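You operate a simulated robot arm through the tools that you are given. There is no shell and no other tool. Be economical: measure what you need, move in short steps, check, and stop when the job is done.

You run a simulated two-armed robot. Do the job below in one go: nothing can be reset, and whatever is moved stays where it is left.

## Task
On the clear end of the cabinet top, fold the pink towel in half, so that it is half as long.

The check looks at the end state, three seconds after you hand in, the way a careful person would. Anything else that was tipped, shoved, dropped, spilled or broken makes it a failure. Flat cloth is picked up by pressing the open fingertips on it (5 to 10 N) and closing them slowly along it; thin cloth reads only 2 to 8 mm in the jaws.

## Robot
Two 7-joint arms with two-finger parallel grippers on one trunk, on a base that drives. Base frame: it is fixed to the floor where the robot stands at the start and does not move with it; the origin is under the middle of the robot, x ahead of it, y to its left, z up. Lengths are in cm, angles in degrees, forces in N, time in s.
The left shoulder is at the start at [7, 16.3, 112], the right one opposite. Places, roughly: clear end of the cabinet top [50, 0, 90]. Payload 3.43 kg a hand.
The TCP of each hand is the grasp point between the finger pads, 3.4 cm short of the fingertips. In the tool frame z runs along the fingers and y along their closing line. The gripper opens to 12.8 cm. The fingers are 2.4 cm wide and 1.2 cm thick; the gripper's body (4.8 by 13 cm) begins 9.6 cm behind the TCP.
Orientation is that of the tool frame in the base frame, as a unit quaternion [x, y, z, w]. With the fingers straight down and closing along the base's y, the tool's x points along the base's -x, its y along +y and its z along -z.

## Interface
- The arms move only by the tool arm_command. It takes "left_targets", "right_targets" or both (then of equal length, played together; a hand with none holds still); each is a list of rows, each a list of 7 numbers: the turn, a rotation vector about the base's x, y, z in degrees, then the shift along the base's x, y, z in cm, then the closure in counts, from 0 (fully open) to 255 (shut). In form: [[wx, wy, wz, x, y, z, claw], ...]. A call has 1 to 8 rows; each row is the pose to reach, as a shift and turn from the pose commanded when the call began. Rows are played at 5 a second. More than 5 cm and 8.6 degrees between two rows, or a gripper value outside its range, and nothing of the call is played. Where a pose cannot be reached the arm comes as near as it can. A force on the tool above 40 N (or 10 N above the force at the start of the call, whichever is more), or a blocked arm, ends the call early, and 0.2 s more pass. The fingers move at their own pace (about 15.3 cm/s each) and stop on an object; they squeeze with about 45 N. The grip force told is the motor's: it shows also when the fingers shut on nothing. Time passes only in rows, and 0.2 s behind the last, so rows that repeat a pose let the fingers close. It gives the time, the measured TCP pose, the force on the tool (base axes), the opening and the grip force at its end, in the units of the frame above (readings bear some noise).
- Cameras (640 x 400 px; columns grow to the right, rows downward): "scene" is now at [13.66, 0.27, 134.97]; the picture's right is [-0.07, -1.00, 0.00], its down [-0.67, 0.05, -0.74] and it looks along [0.74, -0.05, -0.67] (base axes); focal length 278 px, centre (320, 200). "left" rides on the left gripper at [7.6, 1.1, -16] in its tool frame; the picture's right is [-0.15, 0.99, 0.00], its down [-0.88, -0.13, -0.46] and it looks along [-0.45, -0.07, 0.89] (tool axes); focal length 234 px, centre (320, 200). "right" rides on the right gripper at [7.6, -1.1, -16] in its tool frame; the picture's right is [0.15, 0.99, 0.00], its down [-0.88, 0.13, -0.45] and it looks along [-0.45, 0.07, 0.89] (tool axes); focal length 234 px, centre (320, 200). There is no depth. A picture from a camera that has moved, and an enlarged one, comes with that camera's place and axes in the base frame and with its lens. The place of the scene camera against the robot may be out by one fixed shift of up to 1.8 cm in any direction.
- get_image(camera): a new picture of that camera. The clock stands still meanwhile.
- lift_body(by): slides the trunk up (or, below 0, down) by that many cm; the arms and the scene camera ride with it, the base frame stays. It gives what a move gives, with no picture.
- base_move(legs): drives the robot by 1 to 6 legs, each [ahead, left, turn to the left] in cm, cm and degrees, along the robot's own axes; the way and the turn of a leg run together, so that a leg with both is an arc; at most 150 cm and 180 degrees a leg. The arms and the cameras ride along, it lands a little off, and it stops where it bumps. It gives what a move gives.
- pan_tilt(pan, tilt): turns the head with the scene camera to pan (to the left, within 86 degrees either way) and tilt (down, from -29 to 69), counted from straight ahead of the robot. It gives what a move gives.
- inspect(camera, box): a new picture of the part [left, top, right, bottom] of that camera's present view, enlarged. The clock stands still meanwhile.
- close_job(): hands the job in; it is judged then, once.

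Work in short steps. Places have to be worked out from the pictures, the camera data and where the tool is seen: move nearer, look again, correct. Check each grasp and each placing, and mend what went wrong. You have 120 turns and 88 pictures in all, those below and enlarged ones among them. Open the grippers and draw the arms clear of the work before you hand the job in, unless the task says otherwise; then end with one line.

The tools are called after ">>>" by a JSON object that holds its "api" and its "payload". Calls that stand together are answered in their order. arm_command: Moves the arms, as the interface text tells. Its arguments: {"type":"object","properties":{"left_targets":{"type":"array","items":{"type":"array","items":{"type":"number"}}},"right_targets":{"type":"array","items":{"type":"array","items":{"type":"number"}}}},"required":[]} The other tools are called the same way: lift_body (by) slides the trunk up or down; base_move (legs) drives the base; pan_tilt (pan, tilt) turns the head that bears the scene camera; get_image (camera) takes a picture; inspect (camera, box) takes an enlarged picture of a part of a camera's view; close_job () hands the job in.

At the start:

```text
time_s: 0.0
left_position: [41.79, 14.03, 105.53]
left_tcp_rot: [0.0, 1.0, 0.0, -0.001]
left_force: [-0.2, 0.4, -0.5]
left_width: 12.82
left_grasp_force: 0.1
right_position: [48.8, -18.11, 101.23]
right_tcp_rot: [0.0, 1.0, 0.0, -0.001]
right_force: [-0.2, 0.6, -0.4]
right_width: 12.79
right_grasp_force: 0.0
trunk travel left (down, up): [-60.0, 34.0]
robot x, y, heading: [-0.04, 0.2, -0.0]
head pan, tilt: [-3.9, 42.3]
```

scene: 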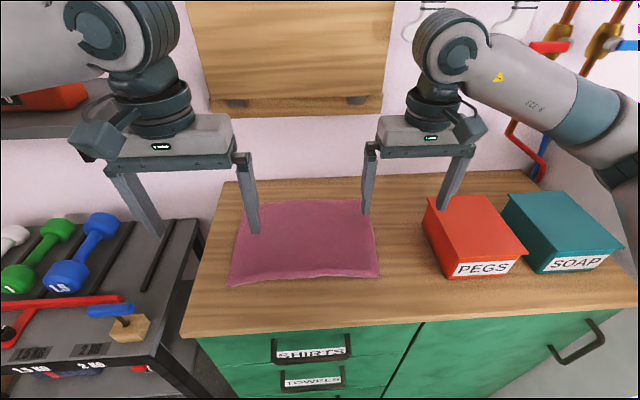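
right: 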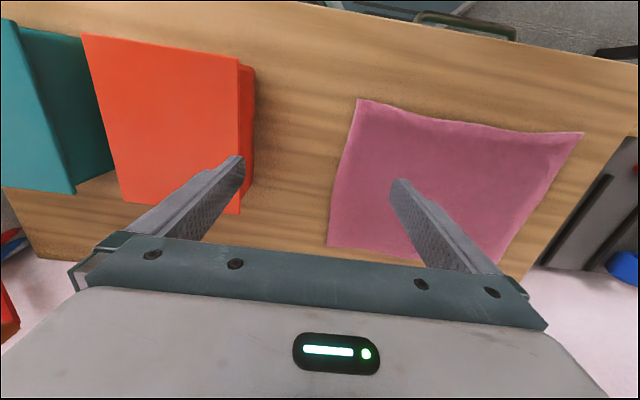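
left: 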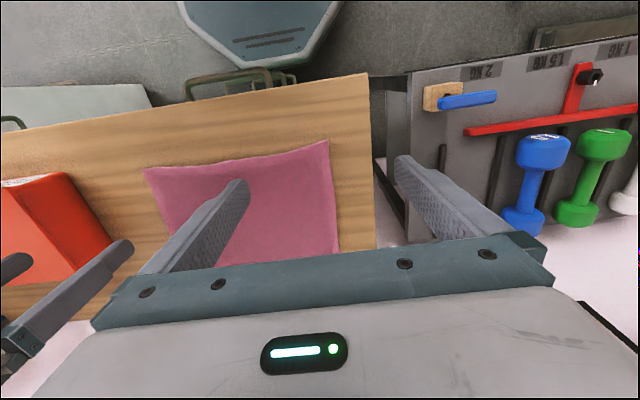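

The towel spans about x 47–72 and y −16 to 18, so the long axis is y and the fold line sits near y≈1. There is a wall unit behind it that could get in the way of the far hand, so I tilt the head up to look.

>>> {"api": "pan_tilt", "payload": {"pan": 0, "tilt": 10}}

>>> {"api": "get_image", "payload": {"camera": "scene"}}

```text
time_s: 1.0
left_position: [41.79, 14.08, 105.59]
left_tcp_rot: [0.0, 1.0, 0.0, 0.0]
left_force: [0.6, -0.1, -0.7]
left_width: 12.82
left_grasp_force: 0.1
right_position: [48.74, -18.11, 101.31]
right_tcp_rot: [0.001, 1.0, 0.0, -0.001]
right_force: [-0.1, 0.3, -0.1]
right_width: 12.79
right_grasp_force: 0.0
trunk travel left (down, up): [-60.0, 34.0]
robot x, y, heading: [-0.18, -0.33, 0.1]
head pan, tilt: [0.0, 10.0]
```

```text
84 pictures are left
camera scene: at [14.63, 0.83, 140.06], right [0.0, -1.0, 0.0], down [-0.17, 0.0, -0.98], along [0.98, 0.0, -0.17], focal length 278 px, centre (320, 200)
```

scene: 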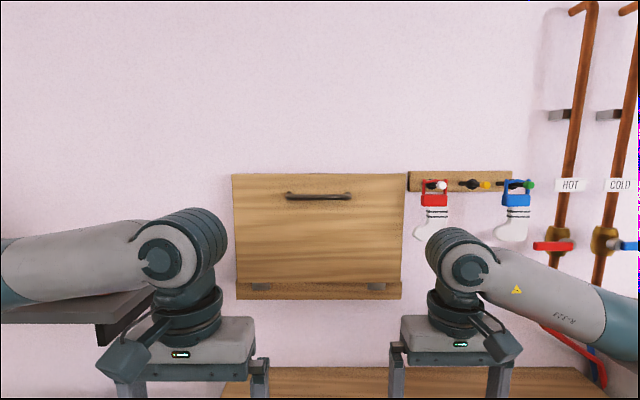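

The wall unit is nearly flat, with its front at about x≈81, and both forearms come in from outside. I move the left hand above the near-left corner and the right hand above the far-left corner, staying high.

>>> {"api": "arm_command", "payload": {"left_targets": [[0, 0, 0, 1, 0, -1, 40], [0, 0, 0, 2, 0, -2, 80], [0, 0, 0, 3, 0, -3, 120], [0, 0, 0, 4, 0, -4, 155], [0, 0, 0, 5, 0, -5, 155], [0, 0, 0, 6, 0, -6, 155], [0, 0, 0, 7, 0, -7, 155], [0, 0, 0, 7, 0, -8, 155]], "right_targets": [[0, 0, 0, 2.7, 4, -0.5, 40], [0, 0, 0, 5.4, 8, -1, 80], [0, 0, 0, 8.1, 12, -1.5, 120], [0, 0, 0, 10.8, 16, -2, 155], [0, 0, 0, 13.5, 20, -2.5, 155], [0, 0, 0, 16.2, 24, -3, 155], [0, 0, 0, 18.9, 28, -3.5, 155], [0, 0, 0, 21.6, 32, -4, 155]]}}

>>> {"api": "pan_tilt", "payload": {"pan": 0, "tilt": 45}}

>>> {"api": "get_image", "payload": {"camera": "scene"}}

>>> {"api": "get_image", "payload": {"camera": "right"}}

>>> {"api": "get_image", "payload": {"camera": "left"}}

```text
time_s: 2.7
left_position: [47.28, 12.95, 98.87]
left_tcp_rot: [0.005, 1.0, 0.001, 0.009]
left_force: [-0.7, -0.5, 0.4]
left_width: 5.0
left_grasp_force: 0.1
right_position: [66.69, 10.43, 98.62]
right_tcp_rot: [0.0, 1.0, -0.006, -0.004]
right_force: [-72.8, -33.1, 13.7]
right_width: 5.02
right_grasp_force: 0.0
trunk travel left (down, up): [-60.0, 34.0]
robot x, y, heading: [-0.37, -0.3, -0.7]
head pan, tilt: [0.0, 10.0]
stopped in row 8 (right hand): the force on the tool passed its limit (the readings are from after the stop); the commanded pose is now the measured one
```

```text
time_s: 3.7
left_position: [47.18, 12.93, 99.02]
left_tcp_rot: [0.003, 1.0, 0.003, 0.01]
left_force: [-0.3, -0.1, -0.4]
left_width: 5.01
left_grasp_force: 0.1
right_position: [66.75, 10.36, 98.49]
right_tcp_rot: [-0.001, 1.0, -0.007, -0.003]
right_force: [-108.8, -49.1, 20.5]
right_width: 5.02
right_grasp_force: 0.1
trunk travel left (down, up): [-60.0, 34.0]
robot x, y, heading: [-0.34, -0.08, -0.5]
head pan, tilt: [0.0, 45.0]
```

```text
83 pictures are left
camera scene: at [11.0, -0.29, 134.8], right [-0.01, -1.0, -0.01], down [-0.69, 0.01, -0.72], along [0.72, 0.0, -0.69], focal length 278 px, centre (320, 200)
```

scene: 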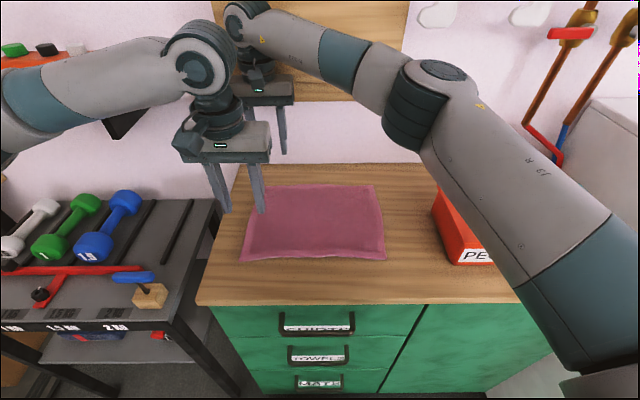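

```text
82 pictures are left
camera right: at [59.18, 9.47, 114.44], right [-0.15, 0.99, -0.01], down [0.88, 0.14, 0.45], along [0.44, 0.06, -0.89], focal length 234 px, centre (320, 200)
```

right: 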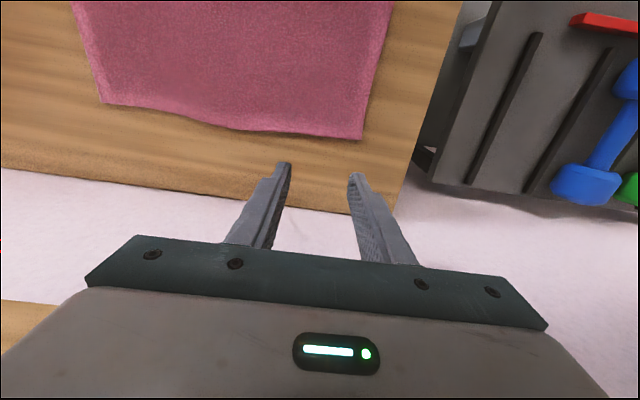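

```text
81 pictures are left
camera left: at [39.21, 14.0, 114.8], right [0.15, 0.99, 0.01], down [0.87, -0.14, 0.47], along [0.47, -0.06, -0.88], focal length 234 px, centre (320, 200)
```

left: 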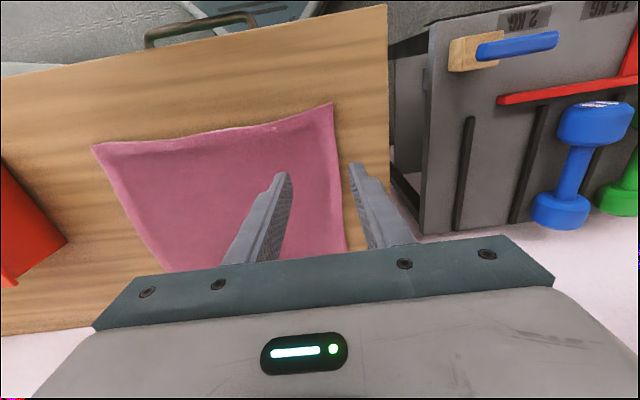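

The right hand is pushing at about 100 N along +x, so its wrist has met the wall cupboard. The hand cameras also put the towel nearer than I thought, at about x 42.5–65, with a surface above z=81. I back the right hand off now.

>>> {"api": "arm_command", "payload": {"right_targets": [[0, 0, 0, -3, 0, 0, 155], [0, 0, 0, -5, 0, 0, 155], [0, 0, 0, -5, 0, 0, 155], [0, 0, 0, -5, 0, 0, 155]]}}

>>> {"api": "get_image", "payload": {"camera": "right"}}

>>> {"api": "get_image", "payload": {"camera": "scene"}}

```text
time_s: 4.7
left_position: [48.72, 13.59, 98.01]
left_tcp_rot: [0.004, 1.0, 0.0, 0.001]
left_force: [-0.5, -0.6, 0.2]
left_width: 5.0
left_grasp_force: 0.0
right_position: [63.31, 11.06, 97.12]
right_tcp_rot: [0.0, 1.0, -0.007, -0.01]
right_force: [0.1, -0.4, 0.0]
right_width: 5.01
right_grasp_force: 0.0
trunk travel left (down, up): [-60.0, 34.0]
robot x, y, heading: [0.02, 0.02, -0.3]
head pan, tilt: [0.0, 45.0]
```

```text
80 pictures are left
camera right: at [55.97, 10.1, 113.11], right [-0.15, 0.99, -0.01], down [0.89, 0.14, 0.43], along [0.43, 0.05, -0.9], focal length 234 px, centre (320, 200)
```

right: 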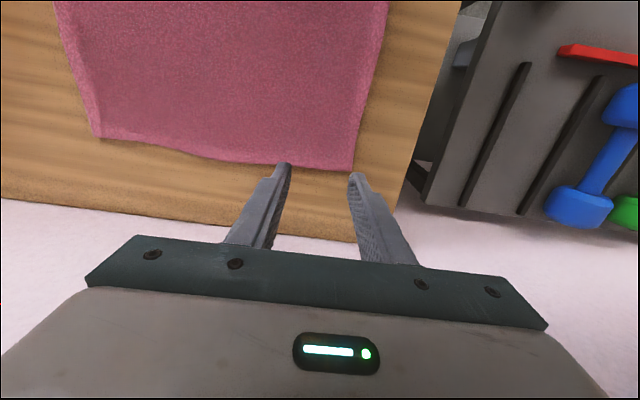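

```text
79 pictures are left
camera scene: at [13.13, 0.59, 134.58], right [-0.01, -1.0, 0.0], down [-0.71, 0.0, -0.71], along [0.71, 0.0, -0.71], focal length 278 px, centre (320, 200)
```

scene: 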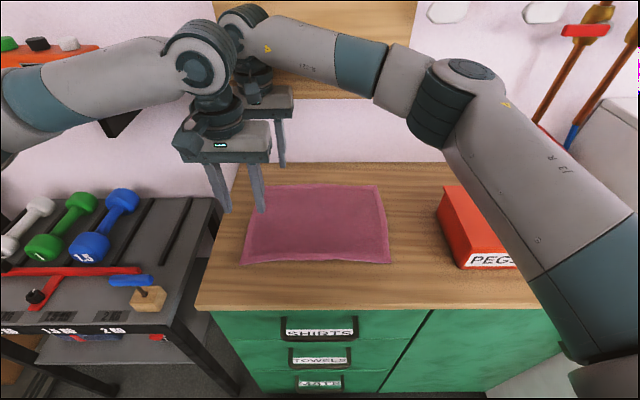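

The contact is released and everything looks undisturbed. Combining the views, the surface is at about z≈86–87 and the towel spans x≈43–65, y≈−13 to 16. I line the hands up over the left corners and come down partway.

>>> {"api": "arm_command", "payload": {"left_targets": [[0, 0, 0, -2, -0.5, -2, 175], [0, 0, 0, -4, -1.1, -4, 175], [0, 0, 0, -4, -1.1, -6, 175], [0, 0, 0, -4, -1.1, -6, 175]], "right_targets": [[0, 0, 0, 0, 0.6, -2, 175], [0, 0, 0, -0.8, 1.3, -4, 175], [0, 0, 0, -0.8, 1.3, -5, 175], [0, 0, 0, -0.8, 1.3, -5, 175]]}}

>>> {"api": "get_image", "payload": {"camera": "right"}}

>>> {"api": "get_image", "payload": {"camera": "left"}}

```text
time_s: 5.7
left_position: [44.66, 12.46, 92.06]
left_tcp_rot: [0.004, 1.0, 0.0, 0.001]
left_force: [0.7, 0.4, -0.1]
left_width: 4.02
left_grasp_force: 0.1
right_position: [62.71, 12.4, 92.08]
right_tcp_rot: [0.0, 1.0, -0.008, -0.011]
right_force: [1.1, 0.1, 0.4]
right_width: 4.05
right_grasp_force: 0.0
trunk travel left (down, up): [-60.0, 34.0]
robot x, y, heading: [-0.4, 0.18, -0.2]
head pan, tilt: [0.0, 45.0]
```

```text
78 pictures are left
camera right: at [55.32, 11.49, 108.12], right [-0.15, 0.99, -0.01], down [0.89, 0.14, 0.43], along [0.43, 0.05, -0.9], focal length 234 px, centre (320, 200)
```

right: 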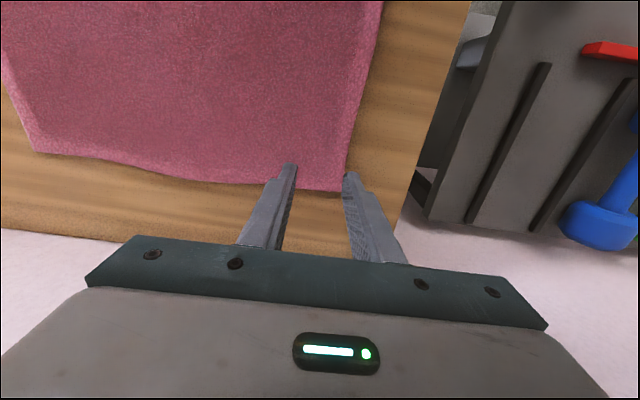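

```text
77 pictures are left
camera left: at [37.03, 13.7, 107.87], right [0.15, 0.99, 0.0], down [0.88, -0.14, 0.46], along [0.45, -0.07, -0.89], focal length 234 px, centre (320, 200)
```

left: 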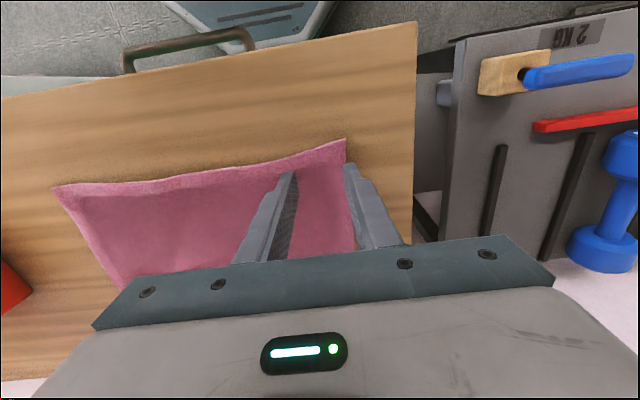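

Two heights for the same corner solve to a surface at z≈86. The corners are near-left (42.2, 15.3) and far-left (64.5, 14.8). I shift slightly inward and descend towards contact.

>>> {"api": "arm_command", "payload": {"left_targets": [[0, 0, 0, -0.6, -0.8, -0.5, 175], [0, 0, 0, -0.6, -0.8, -1.2, 175], [0, 0, 0, -0.6, -0.8, -1.8, 175], [0, 0, 0, -0.6, -0.8, -2.2, 175], [0, 0, 0, -0.6, -0.8, -2.2, 175]], "right_targets": [[0, 0, 0, 0.1, -1.0, -0.5, 175], [0, 0, 0, 0.1, -1.0, -1.2, 175], [0, 0, 0, 0.1, -1.0, -1.8, 175], [0, 0, 0, 0.1, -1.0, -2.2, 175], [0, 0, 0, 0.1, -1.0, -2.2, 175]]}}

```text
time_s: 6.9
left_position: [44.13, 11.78, 89.72]
left_tcp_rot: [0.003, 1.0, 0.0, 0.001]
left_force: [1.4, 0.8, 3.1]
left_width: 4.02
left_grasp_force: 0.0
right_position: [62.82, 11.55, 90.02]
right_tcp_rot: [0.0, 1.0, -0.007, -0.011]
right_force: [0.0, -0.9, -0.5]
right_width: 4.02
right_grasp_force: 0.1
trunk travel left (down, up): [-60.0, 34.0]
robot x, y, heading: [-0.36, -0.16, -0.3]
head pan, tilt: [0.0, 45.0]
```

The left hand is just touching at about 3 N and the right is almost there. I ease both down a few more millimetres.

>>> {"api": "arm_command", "payload": {"left_targets": [[0, 0, 0, 0, 0, -0.1, 175], [0, 0, 0, 0, 0, -0.2, 175], [0, 0, 0, 0, 0, -0.2, 175]], "right_targets": [[0, 0, 0, 0, 0, -0.2, 175], [0, 0, 0, 0, 0, -0.4, 175], [0, 0, 0, 0, 0, -0.4, 175]]}}

>>> {"api": "get_image", "payload": {"camera": "right"}}

>>> {"api": "get_image", "payload": {"camera": "left"}}

```text
time_s: 7.7
left_position: [44.01, 11.73, 89.63]
left_tcp_rot: [0.002, 1.0, 0.0, 0.001]
left_force: [2.5, 1.1, 13.5]
left_width: 4.02
left_grasp_force: 0.0
right_position: [62.66, 11.38, 89.78]
right_tcp_rot: [0.001, 1.0, -0.006, -0.009]
right_force: [2.7, 0.8, 9.8]
right_width: 4.02
right_grasp_force: 0.0
trunk travel left (down, up): [-60.0, 34.0]
robot x, y, heading: [-0.12, -0.36, -0.3]
head pan, tilt: [0.0, 45.0]
```

```text
76 pictures are left
camera right: at [55.36, 10.52, 105.78], right [-0.15, 0.99, -0.01], down [0.89, 0.14, 0.44], along [0.43, 0.05, -0.9], focal length 234 px, centre (320, 200)
```

right: 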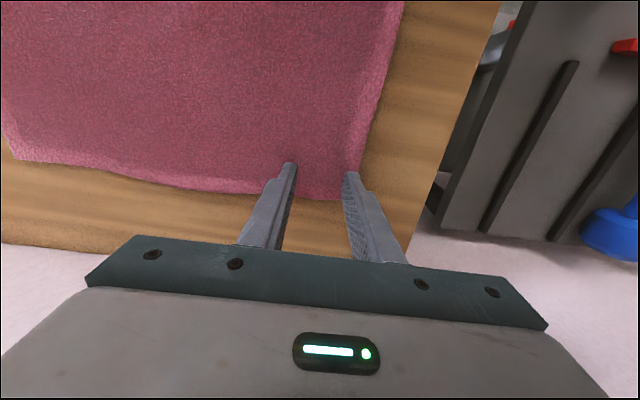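

```text
75 pictures are left
camera left: at [36.39, 12.88, 105.6], right [0.15, 0.99, 0.0], down [0.88, -0.14, 0.46], along [0.45, -0.07, -0.89], focal length 234 px, centre (320, 200)
```

left: 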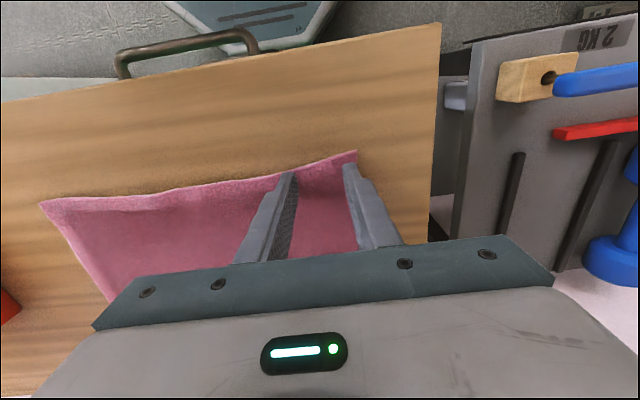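

Both hands press at about 10–13 N with the fingertips inside the edges. I close slowly along the cloth.

>>> {"api": "arm_command", "payload": {"left_targets": [[0, 0, 0, 0, 0, 0, 185], [0, 0, 0, 0, 0, 0, 195], [0, 0, 0, 0, 0, 0, 205], [0, 0, 0, 0, 0, 0, 215], [0, 0, 0, 0, 0, 0, 225], [0, 0, 0, 0, 0, 0, 235], [0, 0, 0, 0, 0, 0, 245], [0, 0, 0, 0, 0, 0, 255]], "right_targets": [[0, 0, 0, 0, 0, 0, 185], [0, 0, 0, 0, 0, 0, 195], [0, 0, 0, 0, 0, 0, 205], [0, 0, 0, 0, 0, 0, 215], [0, 0, 0, 0, 0, 0, 225], [0, 0, 0, 0, 0, 0, 235], [0, 0, 0, 0, 0, 0, 245], [0, 0, 0, 0, 0, 0, 255]]}}

>>> {"api": "get_image", "payload": {"camera": "right"}}

>>> {"api": "get_image", "payload": {"camera": "left"}}

```text
time_s: 9.5
left_position: [43.99, 11.68, 89.64]
left_tcp_rot: [0.003, 1.0, 0.0, 0.002]
left_force: [1.0, 0.9, 14.3]
left_width: 0.61
left_grasp_force: 40.8
right_position: [62.63, 11.56, 89.79]
right_tcp_rot: [0.001, 1.0, -0.006, -0.009]
right_force: [-1.0, -0.1, 10.3]
right_width: 0.6
right_grasp_force: 40.4
trunk travel left (down, up): [-60.0, 34.0]
robot x, y, heading: [-0.24, -0.03, -0.4]
head pan, tilt: [0.0, 45.0]
```

```text
74 pictures are left
camera right: at [55.26, 10.49, 105.76], right [-0.15, 0.99, -0.01], down [0.89, 0.14, 0.44], along [0.43, 0.05, -0.9], focal length 234 px, centre (320, 200)
```

right: 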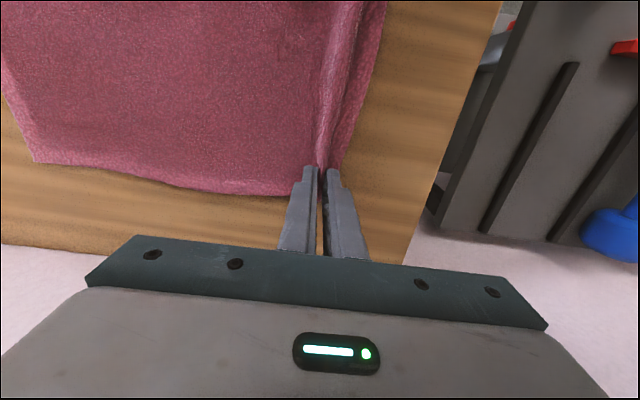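

```text
73 pictures are left
camera left: at [36.29, 12.85, 105.6], right [0.15, 0.99, 0.0], down [0.88, -0.14, 0.46], along [0.45, -0.07, -0.89], focal length 234 px, centre (320, 200)
```

left: 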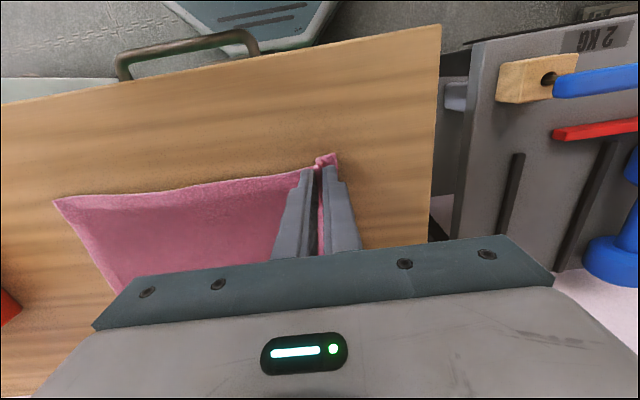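

Both corners are pinched at 6 mm, and the towel's right edge slid about 1.5 cm to y≈−13. I swing both hands together through the first half of an arc, up to mid-fold.

>>> {"api": "arm_command", "payload": {"left_targets": [[0, 0, 0, 0, -0.19, 1.66, 255], [0, 0, 0, 0, -0.76, 3.25, 255], [0, 0, 0, 0, -1.69, 4.72, 255], [0, 0, 0, 0, -2.94, 6.0, 255], [0, 0, 0, 0, -4.47, 7.07, 255], [0, 0, 0, 0, -6.2, 7.85, 255], [0, 0, 0, 0, -8.09, 8.34, 255], [0, 0, 0, 0, -10.05, 8.5, 255]], "right_targets": [[0, 0, 0, 0, -0.19, 1.66, 255], [0, 0, 0, 0, -0.76, 3.25, 255], [0, 0, 0, 0, -1.69, 4.72, 255], [0, 0, 0, 0, -2.94, 6.0, 255], [0, 0, 0, 0, -4.47, 7.07, 255], [0, 0, 0, 0, -6.2, 7.85, 255], [0, 0, 0, 0, -8.09, 8.34, 255], [0, 0, 0, 0, -10.05, 8.5, 255]]}}

>>> {"api": "get_image", "payload": {"camera": "scene"}}

>>> {"api": "get_image", "payload": {"camera": "left"}}

```text
time_s: 11.3
left_position: [44.15, 1.61, 98.13]
left_tcp_rot: [0.003, 1.0, 0.001, 0.001]
left_force: [0.4, -0.5, 0.6]
left_width: 0.55
left_grasp_force: 40.0
right_position: [62.72, 1.36, 97.94]
right_tcp_rot: [0.0, 1.0, -0.008, -0.011]
right_force: [-0.3, -0.3, -0.1]
right_width: 0.57
right_grasp_force: 39.8
trunk travel left (down, up): [-60.0, 34.0]
robot x, y, heading: [-0.5, -0.02, 0.0]
head pan, tilt: [0.0, 45.0]
```

```text
72 pictures are left
camera scene: at [13.19, 0.46, 134.58], right [-0.01, -1.0, 0.0], down [-0.71, 0.0, -0.71], along [0.71, 0.0, -0.71], focal length 278 px, centre (320, 200)
```

scene: 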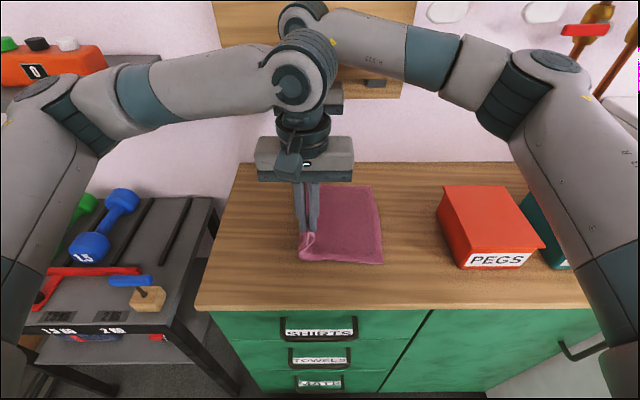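

```text
71 pictures are left
camera left: at [36.54, 2.68, 114.05], right [0.15, 0.99, 0.0], down [0.88, -0.14, 0.46], along [0.45, -0.07, -0.89], focal length 234 px, centre (320, 200)
```

left: 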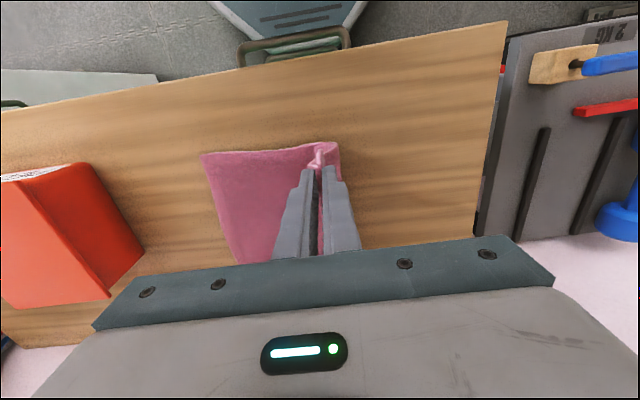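

Mid-fold is clean, with both corners up and the right edge lying at y≈−13. I continue the arc down to the right side.

>>> {"api": "arm_command", "payload": {"left_targets": [[0, 0, 0, 0, -1.96, -0.16, 255], [0, 0, 0, 0, -3.85, -0.65, 255], [0, 0, 0, 0, -5.58, -1.43, 255], [0, 0, 0, 0, -7.11, -2.5, 255], [0, 0, 0, 0, -8.5, -3.78, 255], [0, 0, 0, 0, -9.5, -5.0, 255], [0, 0, 0, 0, -10.2, -6.2, 255], [0, 0, 0, 0, -10.5, -7.0, 255]], "right_targets": [[0, 0, 0, 0, -1.96, -0.16, 255], [0, 0, 0, 0, -3.85, -0.65, 255], [0, 0, 0, 0, -5.58, -1.43, 255], [0, 0, 0, 0, -7.11, -2.5, 255], [0, 0, 0, 0, -8.5, -3.78, 255], [0, 0, 0, 0, -9.5, -5.0, 255], [0, 0, 0, 0, -10.2, -6.2, 255], [0, 0, 0, 0, -10.5, -7.0, 255]]}}

>>> {"api": "get_image", "payload": {"camera": "scene"}}

>>> {"api": "get_image", "payload": {"camera": "left"}}

>>> {"api": "get_image", "payload": {"camera": "right"}}

```text
time_s: 13.1
left_position: [44.06, -8.78, 90.97]
left_tcp_rot: [0.004, 1.0, 0.0, 0.002]
left_force: [-0.1, 0.0, 0.9]
left_width: 0.54
left_grasp_force: 40.0
right_position: [62.75, -8.97, 90.85]
right_tcp_rot: [0.0, 1.0, -0.007, -0.011]
right_force: [-0.6, 0.3, 0.7]
right_width: 0.56
right_grasp_force: 39.5
trunk travel left (down, up): [-60.0, 34.0]
robot x, y, heading: [-0.36, -0.05, -0.5]
head pan, tilt: [0.0, 45.0]
```

```text
70 pictures are left
camera scene: at [13.21, 0.6, 134.58], right [-0.01, -1.0, 0.0], down [-0.71, 0.0, -0.71], along [0.71, 0.0, -0.71], focal length 278 px, centre (320, 200)
```

scene: 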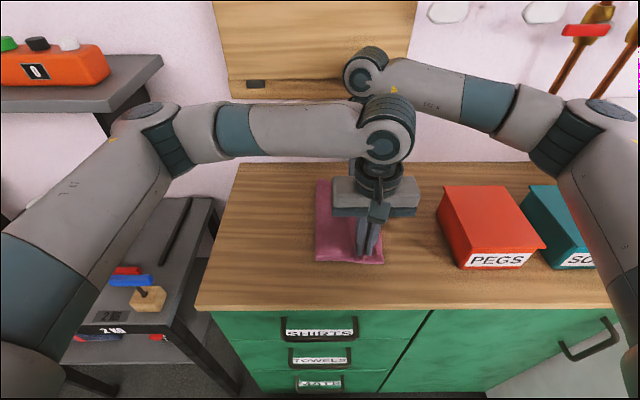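

```text
69 pictures are left
camera left: at [36.43, -7.61, 106.97], right [0.15, 0.99, 0.0], down [0.88, -0.14, 0.46], along [0.45, -0.07, -0.89], focal length 234 px, centre (320, 200)
```

left: 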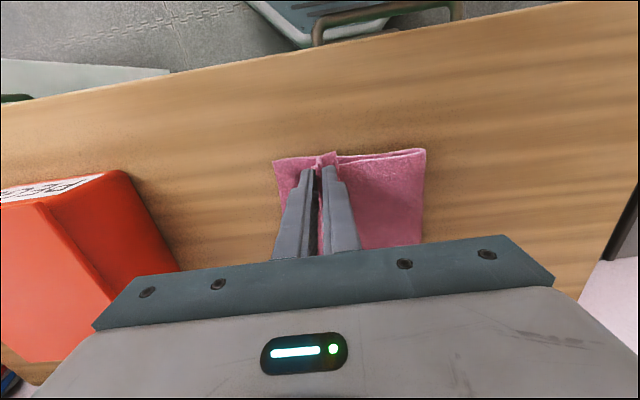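

```text
68 pictures are left
camera right: at [55.39, -9.98, 107.02], right [-0.15, 0.99, -0.01], down [0.89, 0.14, 0.43], along [0.43, 0.05, -0.9], focal length 234 px, centre (320, 200)
```

right: 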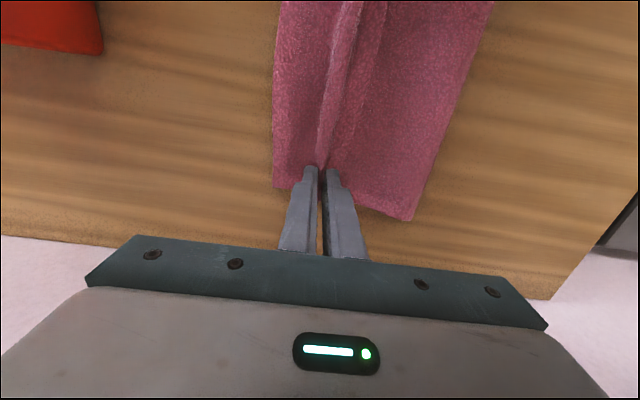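

The fold landed well, but the 3 cm of edge in the pinch lies folded back toward +y on top. I lower to contact, open a little in place so I can re-pinch if needed, and see whether the flap relaxes.

>>> {"api": "arm_command", "payload": {"left_targets": [[0, 0, 0, 0, 0, -0.4, 255], [0, 0, 0, 0, 0, -0.7, 255], [0, 0, 0, 0, 0, -0.7, 240], [0, 0, 0, 0, 0, -0.7, 220], [0, 0, 0, 0, 0, -0.7, 200], [0, 0, 0, 0, 0, -0.7, 190], [0, 0, 0, 0, 0, -0.7, 190]], "right_targets": [[0, 0, 0, 0, 0, -0.4, 255], [0, 0, 0, 0, 0, -0.7, 255], [0, 0, 0, 0, 0, -0.7, 240], [0, 0, 0, 0, 0, -0.7, 220], [0, 0, 0, 0, 0, -0.7, 200], [0, 0, 0, 0, 0, -0.7, 190], [0, 0, 0, 0, 0, -0.7, 190]]}}

>>> {"api": "get_image", "payload": {"camera": "left"}}

>>> {"api": "get_image", "payload": {"camera": "right"}}

```text
time_s: 14.7
left_position: [44.13, -8.87, 90.47]
left_tcp_rot: [0.004, 1.0, 0.0, 0.001]
left_force: [-1.0, -0.2, 2.0]
left_width: 3.25
left_grasp_force: 0.1
right_position: [62.83, -9.09, 90.28]
right_tcp_rot: [0.0, 1.0, -0.006, -0.011]
right_force: [0.3, -1.4, 4.0]
right_width: 3.2
right_grasp_force: 0.1
trunk travel left (down, up): [-60.0, 34.0]
robot x, y, heading: [-0.3, -0.26, -0.5]
head pan, tilt: [0.0, 45.0]
```

```text
67 pictures are left
camera left: at [36.41, -7.69, 106.36], right [0.15, 0.99, 0.0], down [0.88, -0.14, 0.46], along [0.45, -0.07, -0.89], focal length 234 px, centre (320, 200)
```

left: 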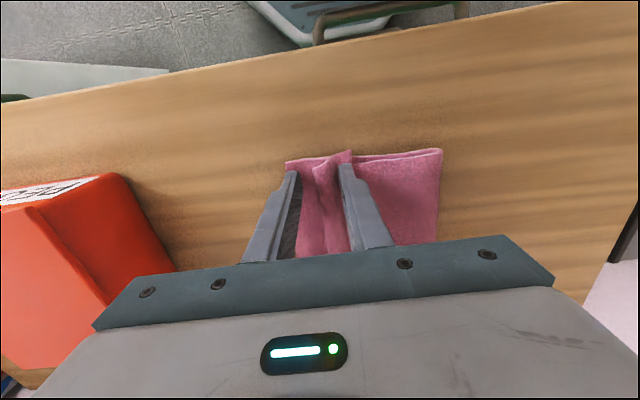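

```text
66 pictures are left
camera right: at [55.35, -10.0, 106.38], right [-0.15, 0.99, -0.01], down [0.89, 0.14, 0.43], along [0.43, 0.05, -0.9], focal length 234 px, centre (320, 200)
```

right: 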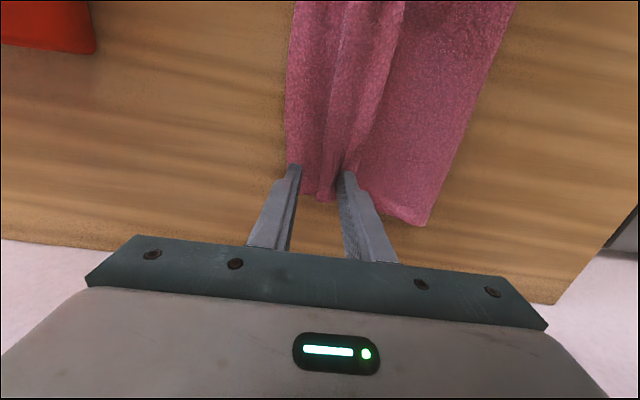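

The flap stays doubled back. The clean fix is to re-pinch, swing the towel open again, and re-grip with the fingers closing along x, so the edge itself isn't doubled. I close now and lift in reverse.

>>> {"api": "arm_command", "payload": {"left_targets": [[0, 0, 0, 0, 0, -0.2, 205], [0, 0, 0, 0, 0, -0.2, 220], [0, 0, 0, 0, 0, -0.2, 235], [0, 0, 0, 0, 0, -0.2, 255], [0, 0, 0, 0, 0, -0.2, 255], [0, 0, 0, 0, 0, 2, 255], [0, 0, 0, 0, 1, 4.5, 255]], "right_targets": [[0, 0, 0, 0, 0, -0.1, 205], [0, 0, 0, 0, 0, -0.1, 220], [0, 0, 0, 0, 0, -0.1, 235], [0, 0, 0, 0, 0, -0.1, 255], [0, 0, 0, 0, 0, -0.1, 255], [0, 0, 0, 0, 0, 2, 255], [0, 0, 0, 0, 1, 4.5, 255]]}}

>>> {"api": "get_image", "payload": {"camera": "right"}}

>>> {"api": "get_image", "payload": {"camera": "left"}}

```text
time_s: 16.3
left_position: [44.0, -7.62, 94.97]
left_tcp_rot: [0.003, 1.0, 0.001, 0.0]
left_force: [-0.2, 0.3, -0.1]
left_width: 0.42
left_grasp_force: 38.9
right_position: [62.73, -8.0, 94.77]
right_tcp_rot: [0.001, 1.0, -0.008, -0.011]
right_force: [-1.0, -0.5, 0.8]
right_width: 0.46
right_grasp_force: 38.8
trunk travel left (down, up): [-60.0, 34.0]
robot x, y, heading: [-0.19, -0.04, -0.0]
head pan, tilt: [0.0, 45.0]
```

```text
65 pictures are left
camera right: at [55.41, -8.86, 110.85], right [-0.15, 0.99, -0.01], down [0.89, 0.14, 0.43], along [0.43, 0.05, -0.9], focal length 234 px, centre (320, 200)
```

right: 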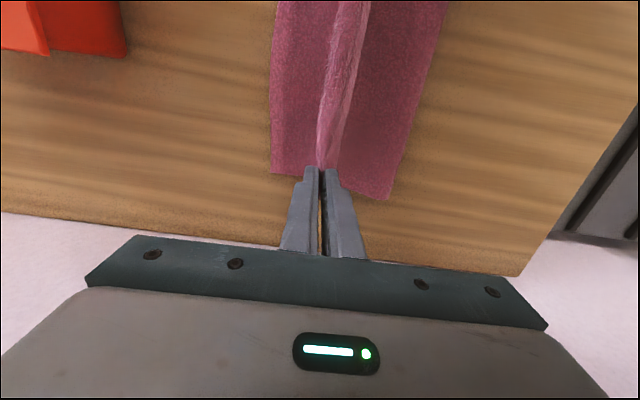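

```text
64 pictures are left
camera left: at [36.35, -6.47, 110.91], right [0.15, 0.99, 0.0], down [0.88, -0.14, 0.46], along [0.45, -0.07, -0.89], focal length 234 px, centre (320, 200)
```

left: 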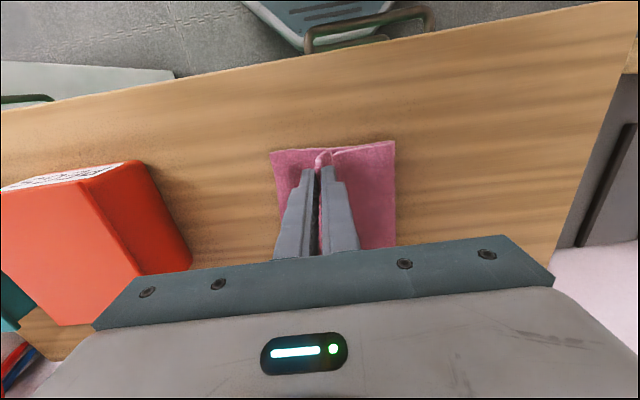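

Both hands re-pinched at 4–5 mm and the tail seems much smaller now. I look closely at it before deciding.

>>> {"api": "inspect", "payload": {"camera": "right", "box": [230, 0, 470, 210]}}

>>> {"api": "inspect", "payload": {"camera": "left", "box": [240, 110, 420, 270]}}

>>> {"api": "inspect", "payload": {"camera": "scene", "box": [280, 160, 460, 290]}}

```text
1.90 times, centred on (350, 105) of right
camera zoom: at [55.41, -8.86, 110.85], right [-0.15, 0.99, -0.01], down [0.89, 0.14, 0.43], along [0.43, 0.05, -0.9], focal length 446 px, centre (263, 381)
```

zoom: 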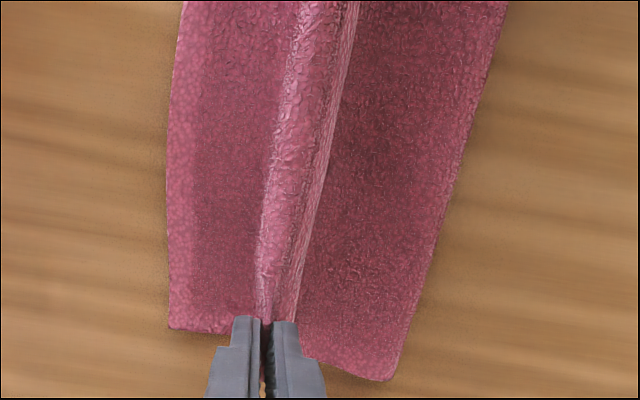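

```text
2.50 times, centred on (330, 190) of left
camera zoom: at [36.35, -6.47, 110.91], right [0.15, 0.99, 0.0], down [0.88, -0.14, 0.46], along [0.45, -0.07, -0.89], focal length 585 px, centre (295, 225)
```

zoom: 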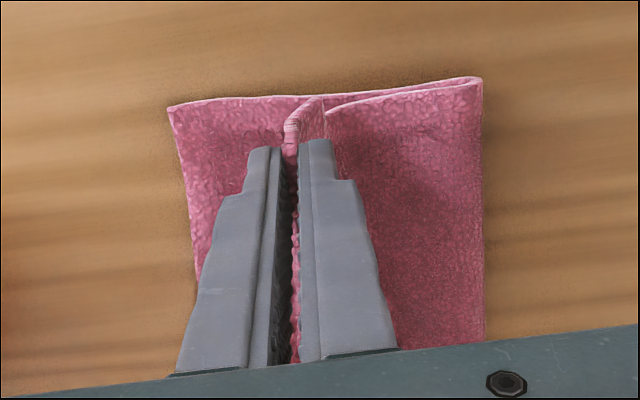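

```text
3.08 times, centred on (370, 225) of scene
camera zoom: at [13.12, 0.77, 134.57], right [-0.01, -1.0, 0.0], down [-0.71, 0.0, -0.71], along [0.71, -0.01, -0.71], focal length 856 px, centre (166, 123)
```

zoom: 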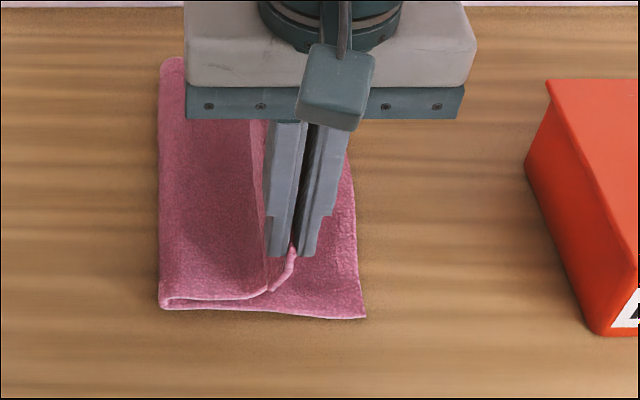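

The tail is now inside the pinch, but the edge is still doubled. I swing the towel back open to the left so I can re-grip it properly.

>>> {"api": "arm_command", "payload": {"left_targets": [[0, 0, 0, 0, 2, 2, 255], [0, 0, 0, 0, 4.5, 4, 255], [0, 0, 0, 0, 7, 5, 255], [0, 0, 0, 0, 9.5, 5.5, 255], [0, 0, 0, 0, 12, 5, 255], [0, 0, 0, 0, 15, 3.5, 255], [0, 0, 0, 0, 18, 0, 255], [0, 0, 0, 0, 20.5, -4, 255]], "right_targets": [[0, 0, 0, 0, 2, 2, 255], [0, 0, 0, 0, 4.5, 4, 255], [0, 0, 0, 0, 7, 5, 255], [0, 0, 0, 0, 9.5, 5.5, 255], [0, 0, 0, 0, 12, 5, 255], [0, 0, 0, 0, 15, 3.5, 255], [0, 0, 0, 0, 18, 0, 255], [0, 0, 0, 0, 20.5, -4, 255]]}}

>>> {"api": "get_image", "payload": {"camera": "scene"}}

>>> {"api": "get_image", "payload": {"camera": "left"}}

>>> {"api": "get_image", "payload": {"camera": "right"}}

```text
time_s: 18.1
left_position: [44.28, 13.08, 91.05]
left_tcp_rot: [0.002, 1.0, -0.001, 0.002]
left_force: [0.1, 0.0, 0.8]
left_width: 0.42
left_grasp_force: 38.4
right_position: [62.94, 12.74, 90.75]
right_tcp_rot: [0.001, 1.0, -0.008, -0.011]
right_force: [0.1, -0.2, -0.7]
right_width: 0.4
right_grasp_force: 38.2
trunk travel left (down, up): [-60.0, 34.0]
robot x, y, heading: [-0.01, -0.41, -0.5]
head pan, tilt: [0.0, 45.0]
```

```text
60 pictures are left
camera scene: at [13.23, 0.8, 134.59], right [-0.01, -1.0, 0.0], down [-0.71, 0.0, -0.71], along [0.71, -0.01, -0.71], focal length 278 px, centre (320, 200)
```

scene: 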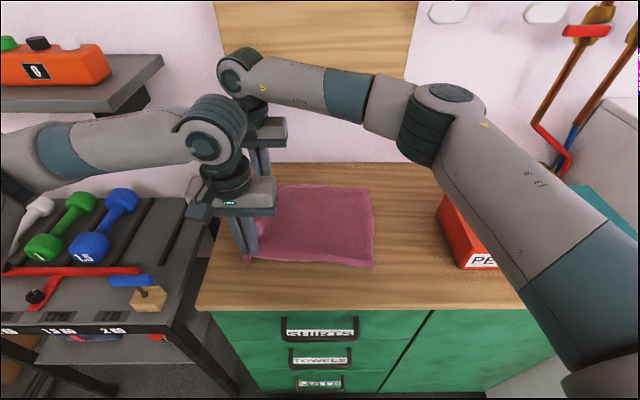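

```text
59 pictures are left
camera left: at [36.57, 14.31, 106.93], right [0.15, 0.99, 0.0], down [0.88, -0.14, 0.46], along [0.45, -0.07, -0.89], focal length 234 px, centre (320, 200)
```

left: 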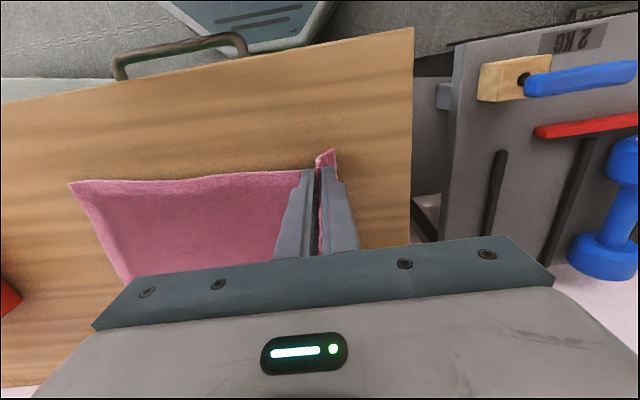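

```text
58 pictures are left
camera right: at [55.6, 11.86, 106.82], right [-0.15, 0.99, -0.01], down [0.89, 0.14, 0.43], along [0.43, 0.05, -0.9], focal length 234 px, centre (320, 200)
```

right: 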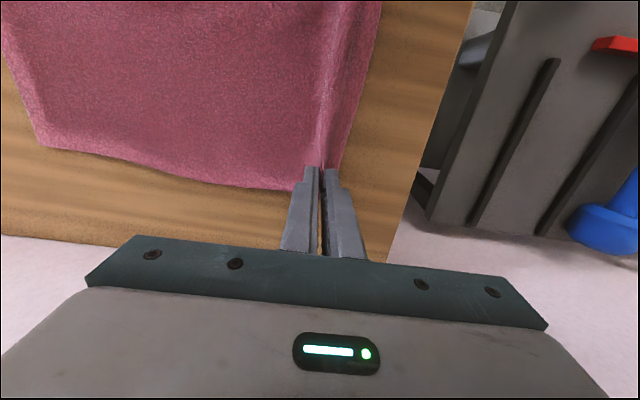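

The towel is open again. I release slowly, raise both hands clear, and check that it lies flat.

>>> {"api": "arm_command", "payload": {"left_targets": [[0, 0, 0, 0, 0, -0.4, 255], [0, 0, 0, 0, 0, -0.7, 235], [0, 0, 0, 0, 0, -0.7, 200], [0, 0, 0, 0, 0, -0.7, 150], [0, 0, 0, 0, 0, -0.7, 120], [0, 0, 0, 0, 0, 2, 100], [0, 0, 0, 0, 0, 5, 100], [0, 0, 0, 0, 0, 9, 100]], "right_targets": [[0, 0, 0, 0, 0, -0.4, 255], [0, 0, 0, 0, 0, -0.7, 235], [0, 0, 0, 0, 0, -0.7, 200], [0, 0, 0, 0, 0, -0.7, 150], [0, 0, 0, 0, 0, -0.7, 120], [0, 0, 0, 0, 0, 2, 100], [0, 0, 0, -0.5, 0, 5, 100], [0, 0, 0, -0.5, 0, 8, 100]]}}

>>> {"api": "get_image", "payload": {"camera": "left"}}

>>> {"api": "get_image", "payload": {"camera": "right"}}

```text
time_s: 19.9
left_position: [43.93, 12.59, 100.08]
left_tcp_rot: [0.003, 1.0, 0.001, 0.001]
left_force: [-0.4, 0.3, -0.4]
left_width: 7.8
left_grasp_force: 0.1
right_position: [62.21, 12.27, 99.2]
right_tcp_rot: [-0.001, 1.0, -0.008, -0.011]
right_force: [-0.4, 0.7, 0.1]
right_width: 7.8
right_grasp_force: 0.0
trunk travel left (down, up): [-60.0, 34.0]
robot x, y, heading: [-0.22, -0.09, -0.4]
head pan, tilt: [0.0, 45.0]
```

```text
57 pictures are left
camera left: at [36.36, 13.73, 116.0], right [0.15, 0.99, 0.0], down [0.88, -0.14, 0.46], along [0.45, -0.07, -0.89], focal length 234 px, centre (320, 200)
```

left: 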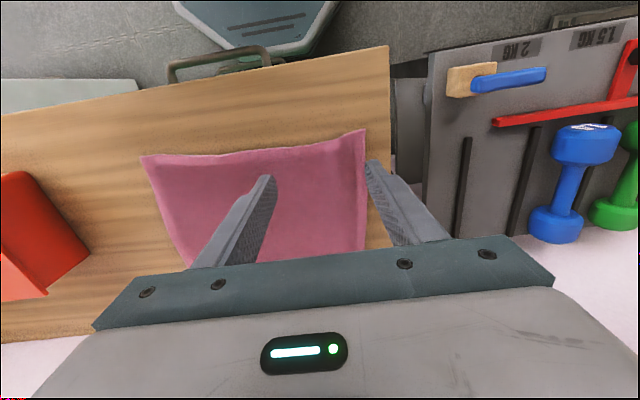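

```text
56 pictures are left
camera right: at [54.85, 11.4, 115.13], right [-0.15, 0.99, -0.01], down [0.89, 0.14, 0.44], along [0.43, 0.05, -0.9], focal length 234 px, centre (320, 200)
```

right: 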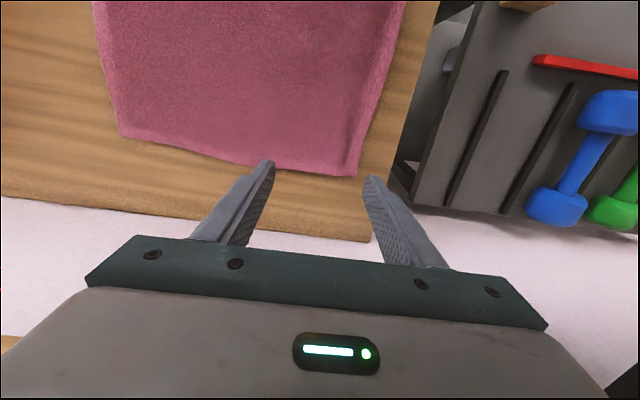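

The towel relaxed flat with its left edge at y≈18.6 (near) and 17.0 (far), and its right edge at about −11 to −12.4. Now I turn both hands −90° about z so the fingers close along x.

>>> {"api": "arm_command", "payload": {"left_targets": [[0, 0, -8.5, 0, 0, 0, 120], [0, 0, -17, 0, 0, 0, 140], [0, 0, -25.5, 0, 0, 0, 160], [0, 0, -34, 0, 0, 0, 180], [0, 0, -42.5, 0, 0, 0, 180], [0, 0, -51, 0, 0, 0, 180], [0, 0, -59.5, 0, 0, 0, 180], [0, 0, -68, 0, 0, 0, 180]], "right_targets": [[0, 0, -8.5, 0, 0, 0, 120], [0, 0, -17, 0, 0, 0, 140], [0, 0, -25.5, 0, 0, 0, 160], [0, 0, -34, 0, 0, 0, 180], [0, 0, -42.5, 0, 0, 0, 180], [0, 0, -51, 0, 0, 0, 180], [0, 0, -59.5, 0, 0, 0, 180], [0, 0, -68, 0, 0, 0, 180]]}}

>>> {"api": "get_image", "payload": {"camera": "scene"}}

```text
time_s: 21.7
left_position: [44.16, 12.53, 99.9]
left_tcp_rot: [0.563, 0.827, -0.001, 0.001]
left_force: [-0.1, 0.0, 0.4]
left_width: 3.79
left_grasp_force: 0.1
right_position: [62.35, 12.58, 98.84]
right_tcp_rot: [0.561, 0.828, -0.001, -0.014]
right_force: [-0.1, -0.2, -0.5]
right_width: 3.76
right_grasp_force: 0.0
trunk travel left (down, up): [-60.0, 34.0]
robot x, y, heading: [-0.55, -0.31, -0.3]
head pan, tilt: [0.0, 45.0]
```

```text
55 pictures are left
camera scene: at [13.21, 0.63, 134.58], right [-0.01, -1.0, 0.0], down [-0.71, 0.0, -0.71], along [0.71, 0.0, -0.71], focal length 278 px, centre (320, 200)
```

scene: 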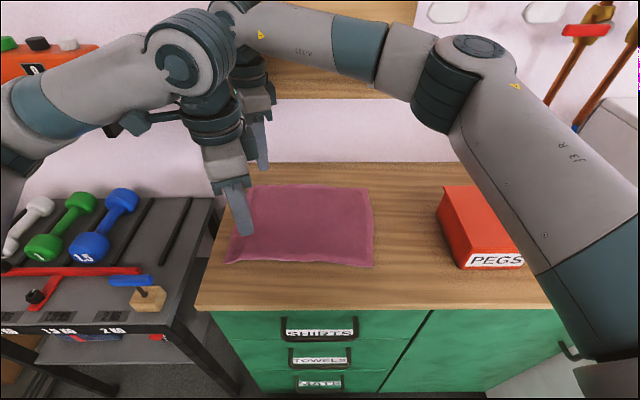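

The turn goes well. I finish it and move over the left edge corners, left hand to about (45, 17.2) and right hand to about (62.2, 15.7), coming partway down.

>>> {"api": "arm_command", "payload": {"left_targets": [[0, 0, -7.5, 0.3, 1.5, 0, 195], [0, 0, -15, 0.6, 3, -2, 195], [0, 0, -22, 0.9, 4.7, -4, 195], [0, 0, -22, 0.9, 4.7, -7, 195], [0, 0, -22, 0.9, 4.7, -7, 195]], "right_targets": [[0, 0, -7.5, 0, 1, 0, 195], [0, 0, -15, -0.1, 2, -2, 195], [0, 0, -22, -0.2, 3.1, -4, 195], [0, 0, -22, -0.2, 3.1, -6, 195], [0, 0, -22, -0.2, 3.1, -6, 195]]}}

>>> {"api": "get_image", "payload": {"camera": "left"}}

>>> {"api": "get_image", "payload": {"camera": "right"}}

```text
time_s: 22.9
left_position: [44.97, 17.46, 92.83]
left_tcp_rot: [0.71, 0.705, 0.0, 0.001]
left_force: [-0.2, -0.2, -0.6]
left_width: 3.03
left_grasp_force: 0.1
right_position: [61.95, 15.46, 93.0]
right_tcp_rot: [0.708, 0.706, 0.002, -0.012]
right_force: [-0.3, 0.1, 0.0]
right_width: 3.02
right_grasp_force: 0.1
trunk travel left (down, up): [-60.0, 34.0]
robot x, y, heading: [-0.14, -0.02, -0.1]
head pan, tilt: [0.0, 45.0]
```

```text
54 pictures are left
camera left: at [46.06, 24.94, 108.78], right [0.99, -0.15, 0.0], down [-0.14, -0.88, 0.46], along [-0.07, -0.45, -0.89], focal length 234 px, centre (320, 200)
```

left: 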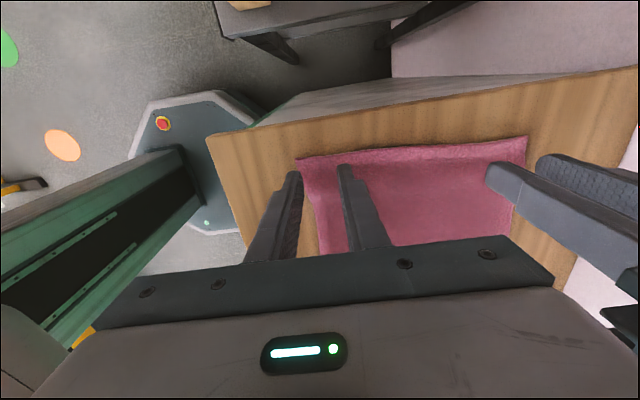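

```text
53 pictures are left
camera right: at [60.96, 22.75, 108.95], right [0.99, 0.15, -0.01], down [0.14, -0.89, 0.43], along [0.05, -0.43, -0.9], focal length 234 px, centre (320, 200)
```

right: 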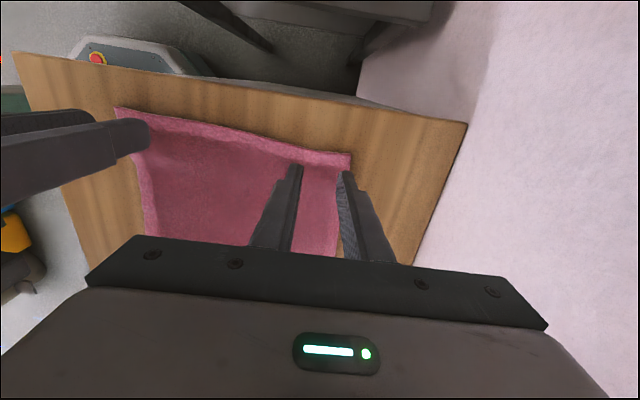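

From these views the corners are (42.7, 18.3) and (64.5, 17.35). I fine-adjust and lower to a light press.

>>> {"api": "arm_command", "payload": {"left_targets": [[0, 0, 0, 0.2, -0.5, -1, 195], [0, 0, 0, 0.2, -0.5, -2, 195], [0, 0, 0, 0.2, -0.5, -2.8, 195], [0, 0, 0, 0.2, -0.5, -3.2, 195], [0, 0, 0, 0.2, -0.5, -3.3, 195], [0, 0, 0, 0.2, -0.5, -3.3, 195]], "right_targets": [[0, 0, 0, 0.1, 0.4, -1, 195], [0, 0, 0, 0.1, 0.4, -2, 195], [0, 0, 0, 0.1, 0.4, -2.8, 195], [0, 0, 0, 0.1, 0.4, -3.2, 195], [0, 0, 0, 0.1, 0.4, -3.3, 195], [0, 0, 0, 0.1, 0.4, -3.3, 195]]}}

>>> {"api": "get_image", "payload": {"camera": "left"}}

>>> {"api": "get_image", "payload": {"camera": "right"}}

```text
time_s: 24.3
left_position: [45.09, 16.72, 89.68]
left_tcp_rot: [0.71, 0.704, 0.001, 0.001]
left_force: [2.2, -0.2, 8.6]
left_width: 3.01
left_grasp_force: 0.1
right_position: [62.14, 15.94, 89.65]
right_tcp_rot: [0.708, 0.706, 0.004, -0.012]
right_force: [3.7, 1.6, 13.2]
right_width: 3.03
right_grasp_force: 0.2
trunk travel left (down, up): [-60.0, 34.0]
robot x, y, heading: [-0.26, -0.34, -0.1]
head pan, tilt: [0.0, 45.0]
```

```text
52 pictures are left
camera left: at [46.19, 24.44, 105.64], right [0.99, -0.15, 0.0], down [-0.14, -0.88, 0.46], along [-0.07, -0.45, -0.89], focal length 234 px, centre (320, 200)
```

left: 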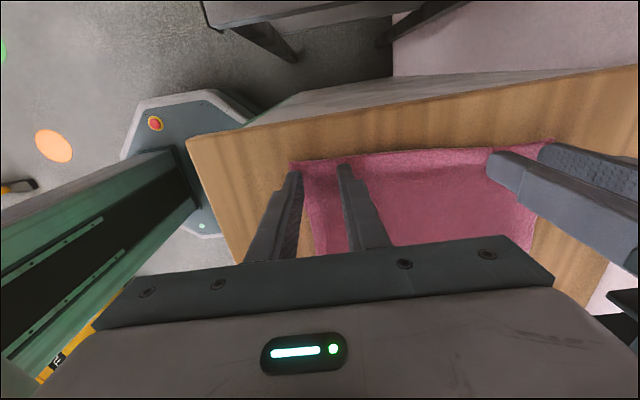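

```text
51 pictures are left
camera right: at [61.1, 23.08, 105.77], right [0.99, 0.15, -0.01], down [0.14, -0.89, 0.43], along [0.06, -0.43, -0.9], focal length 234 px, centre (320, 200)
```

right: 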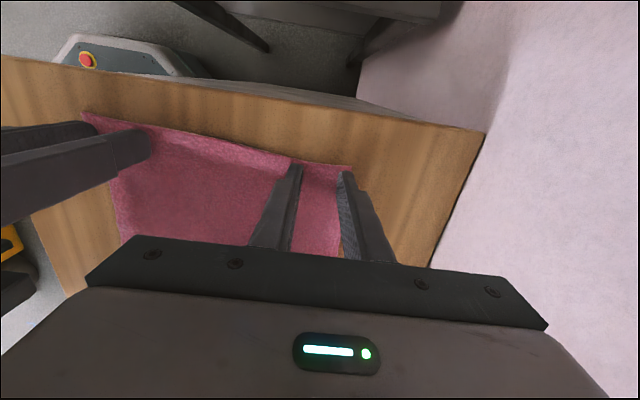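

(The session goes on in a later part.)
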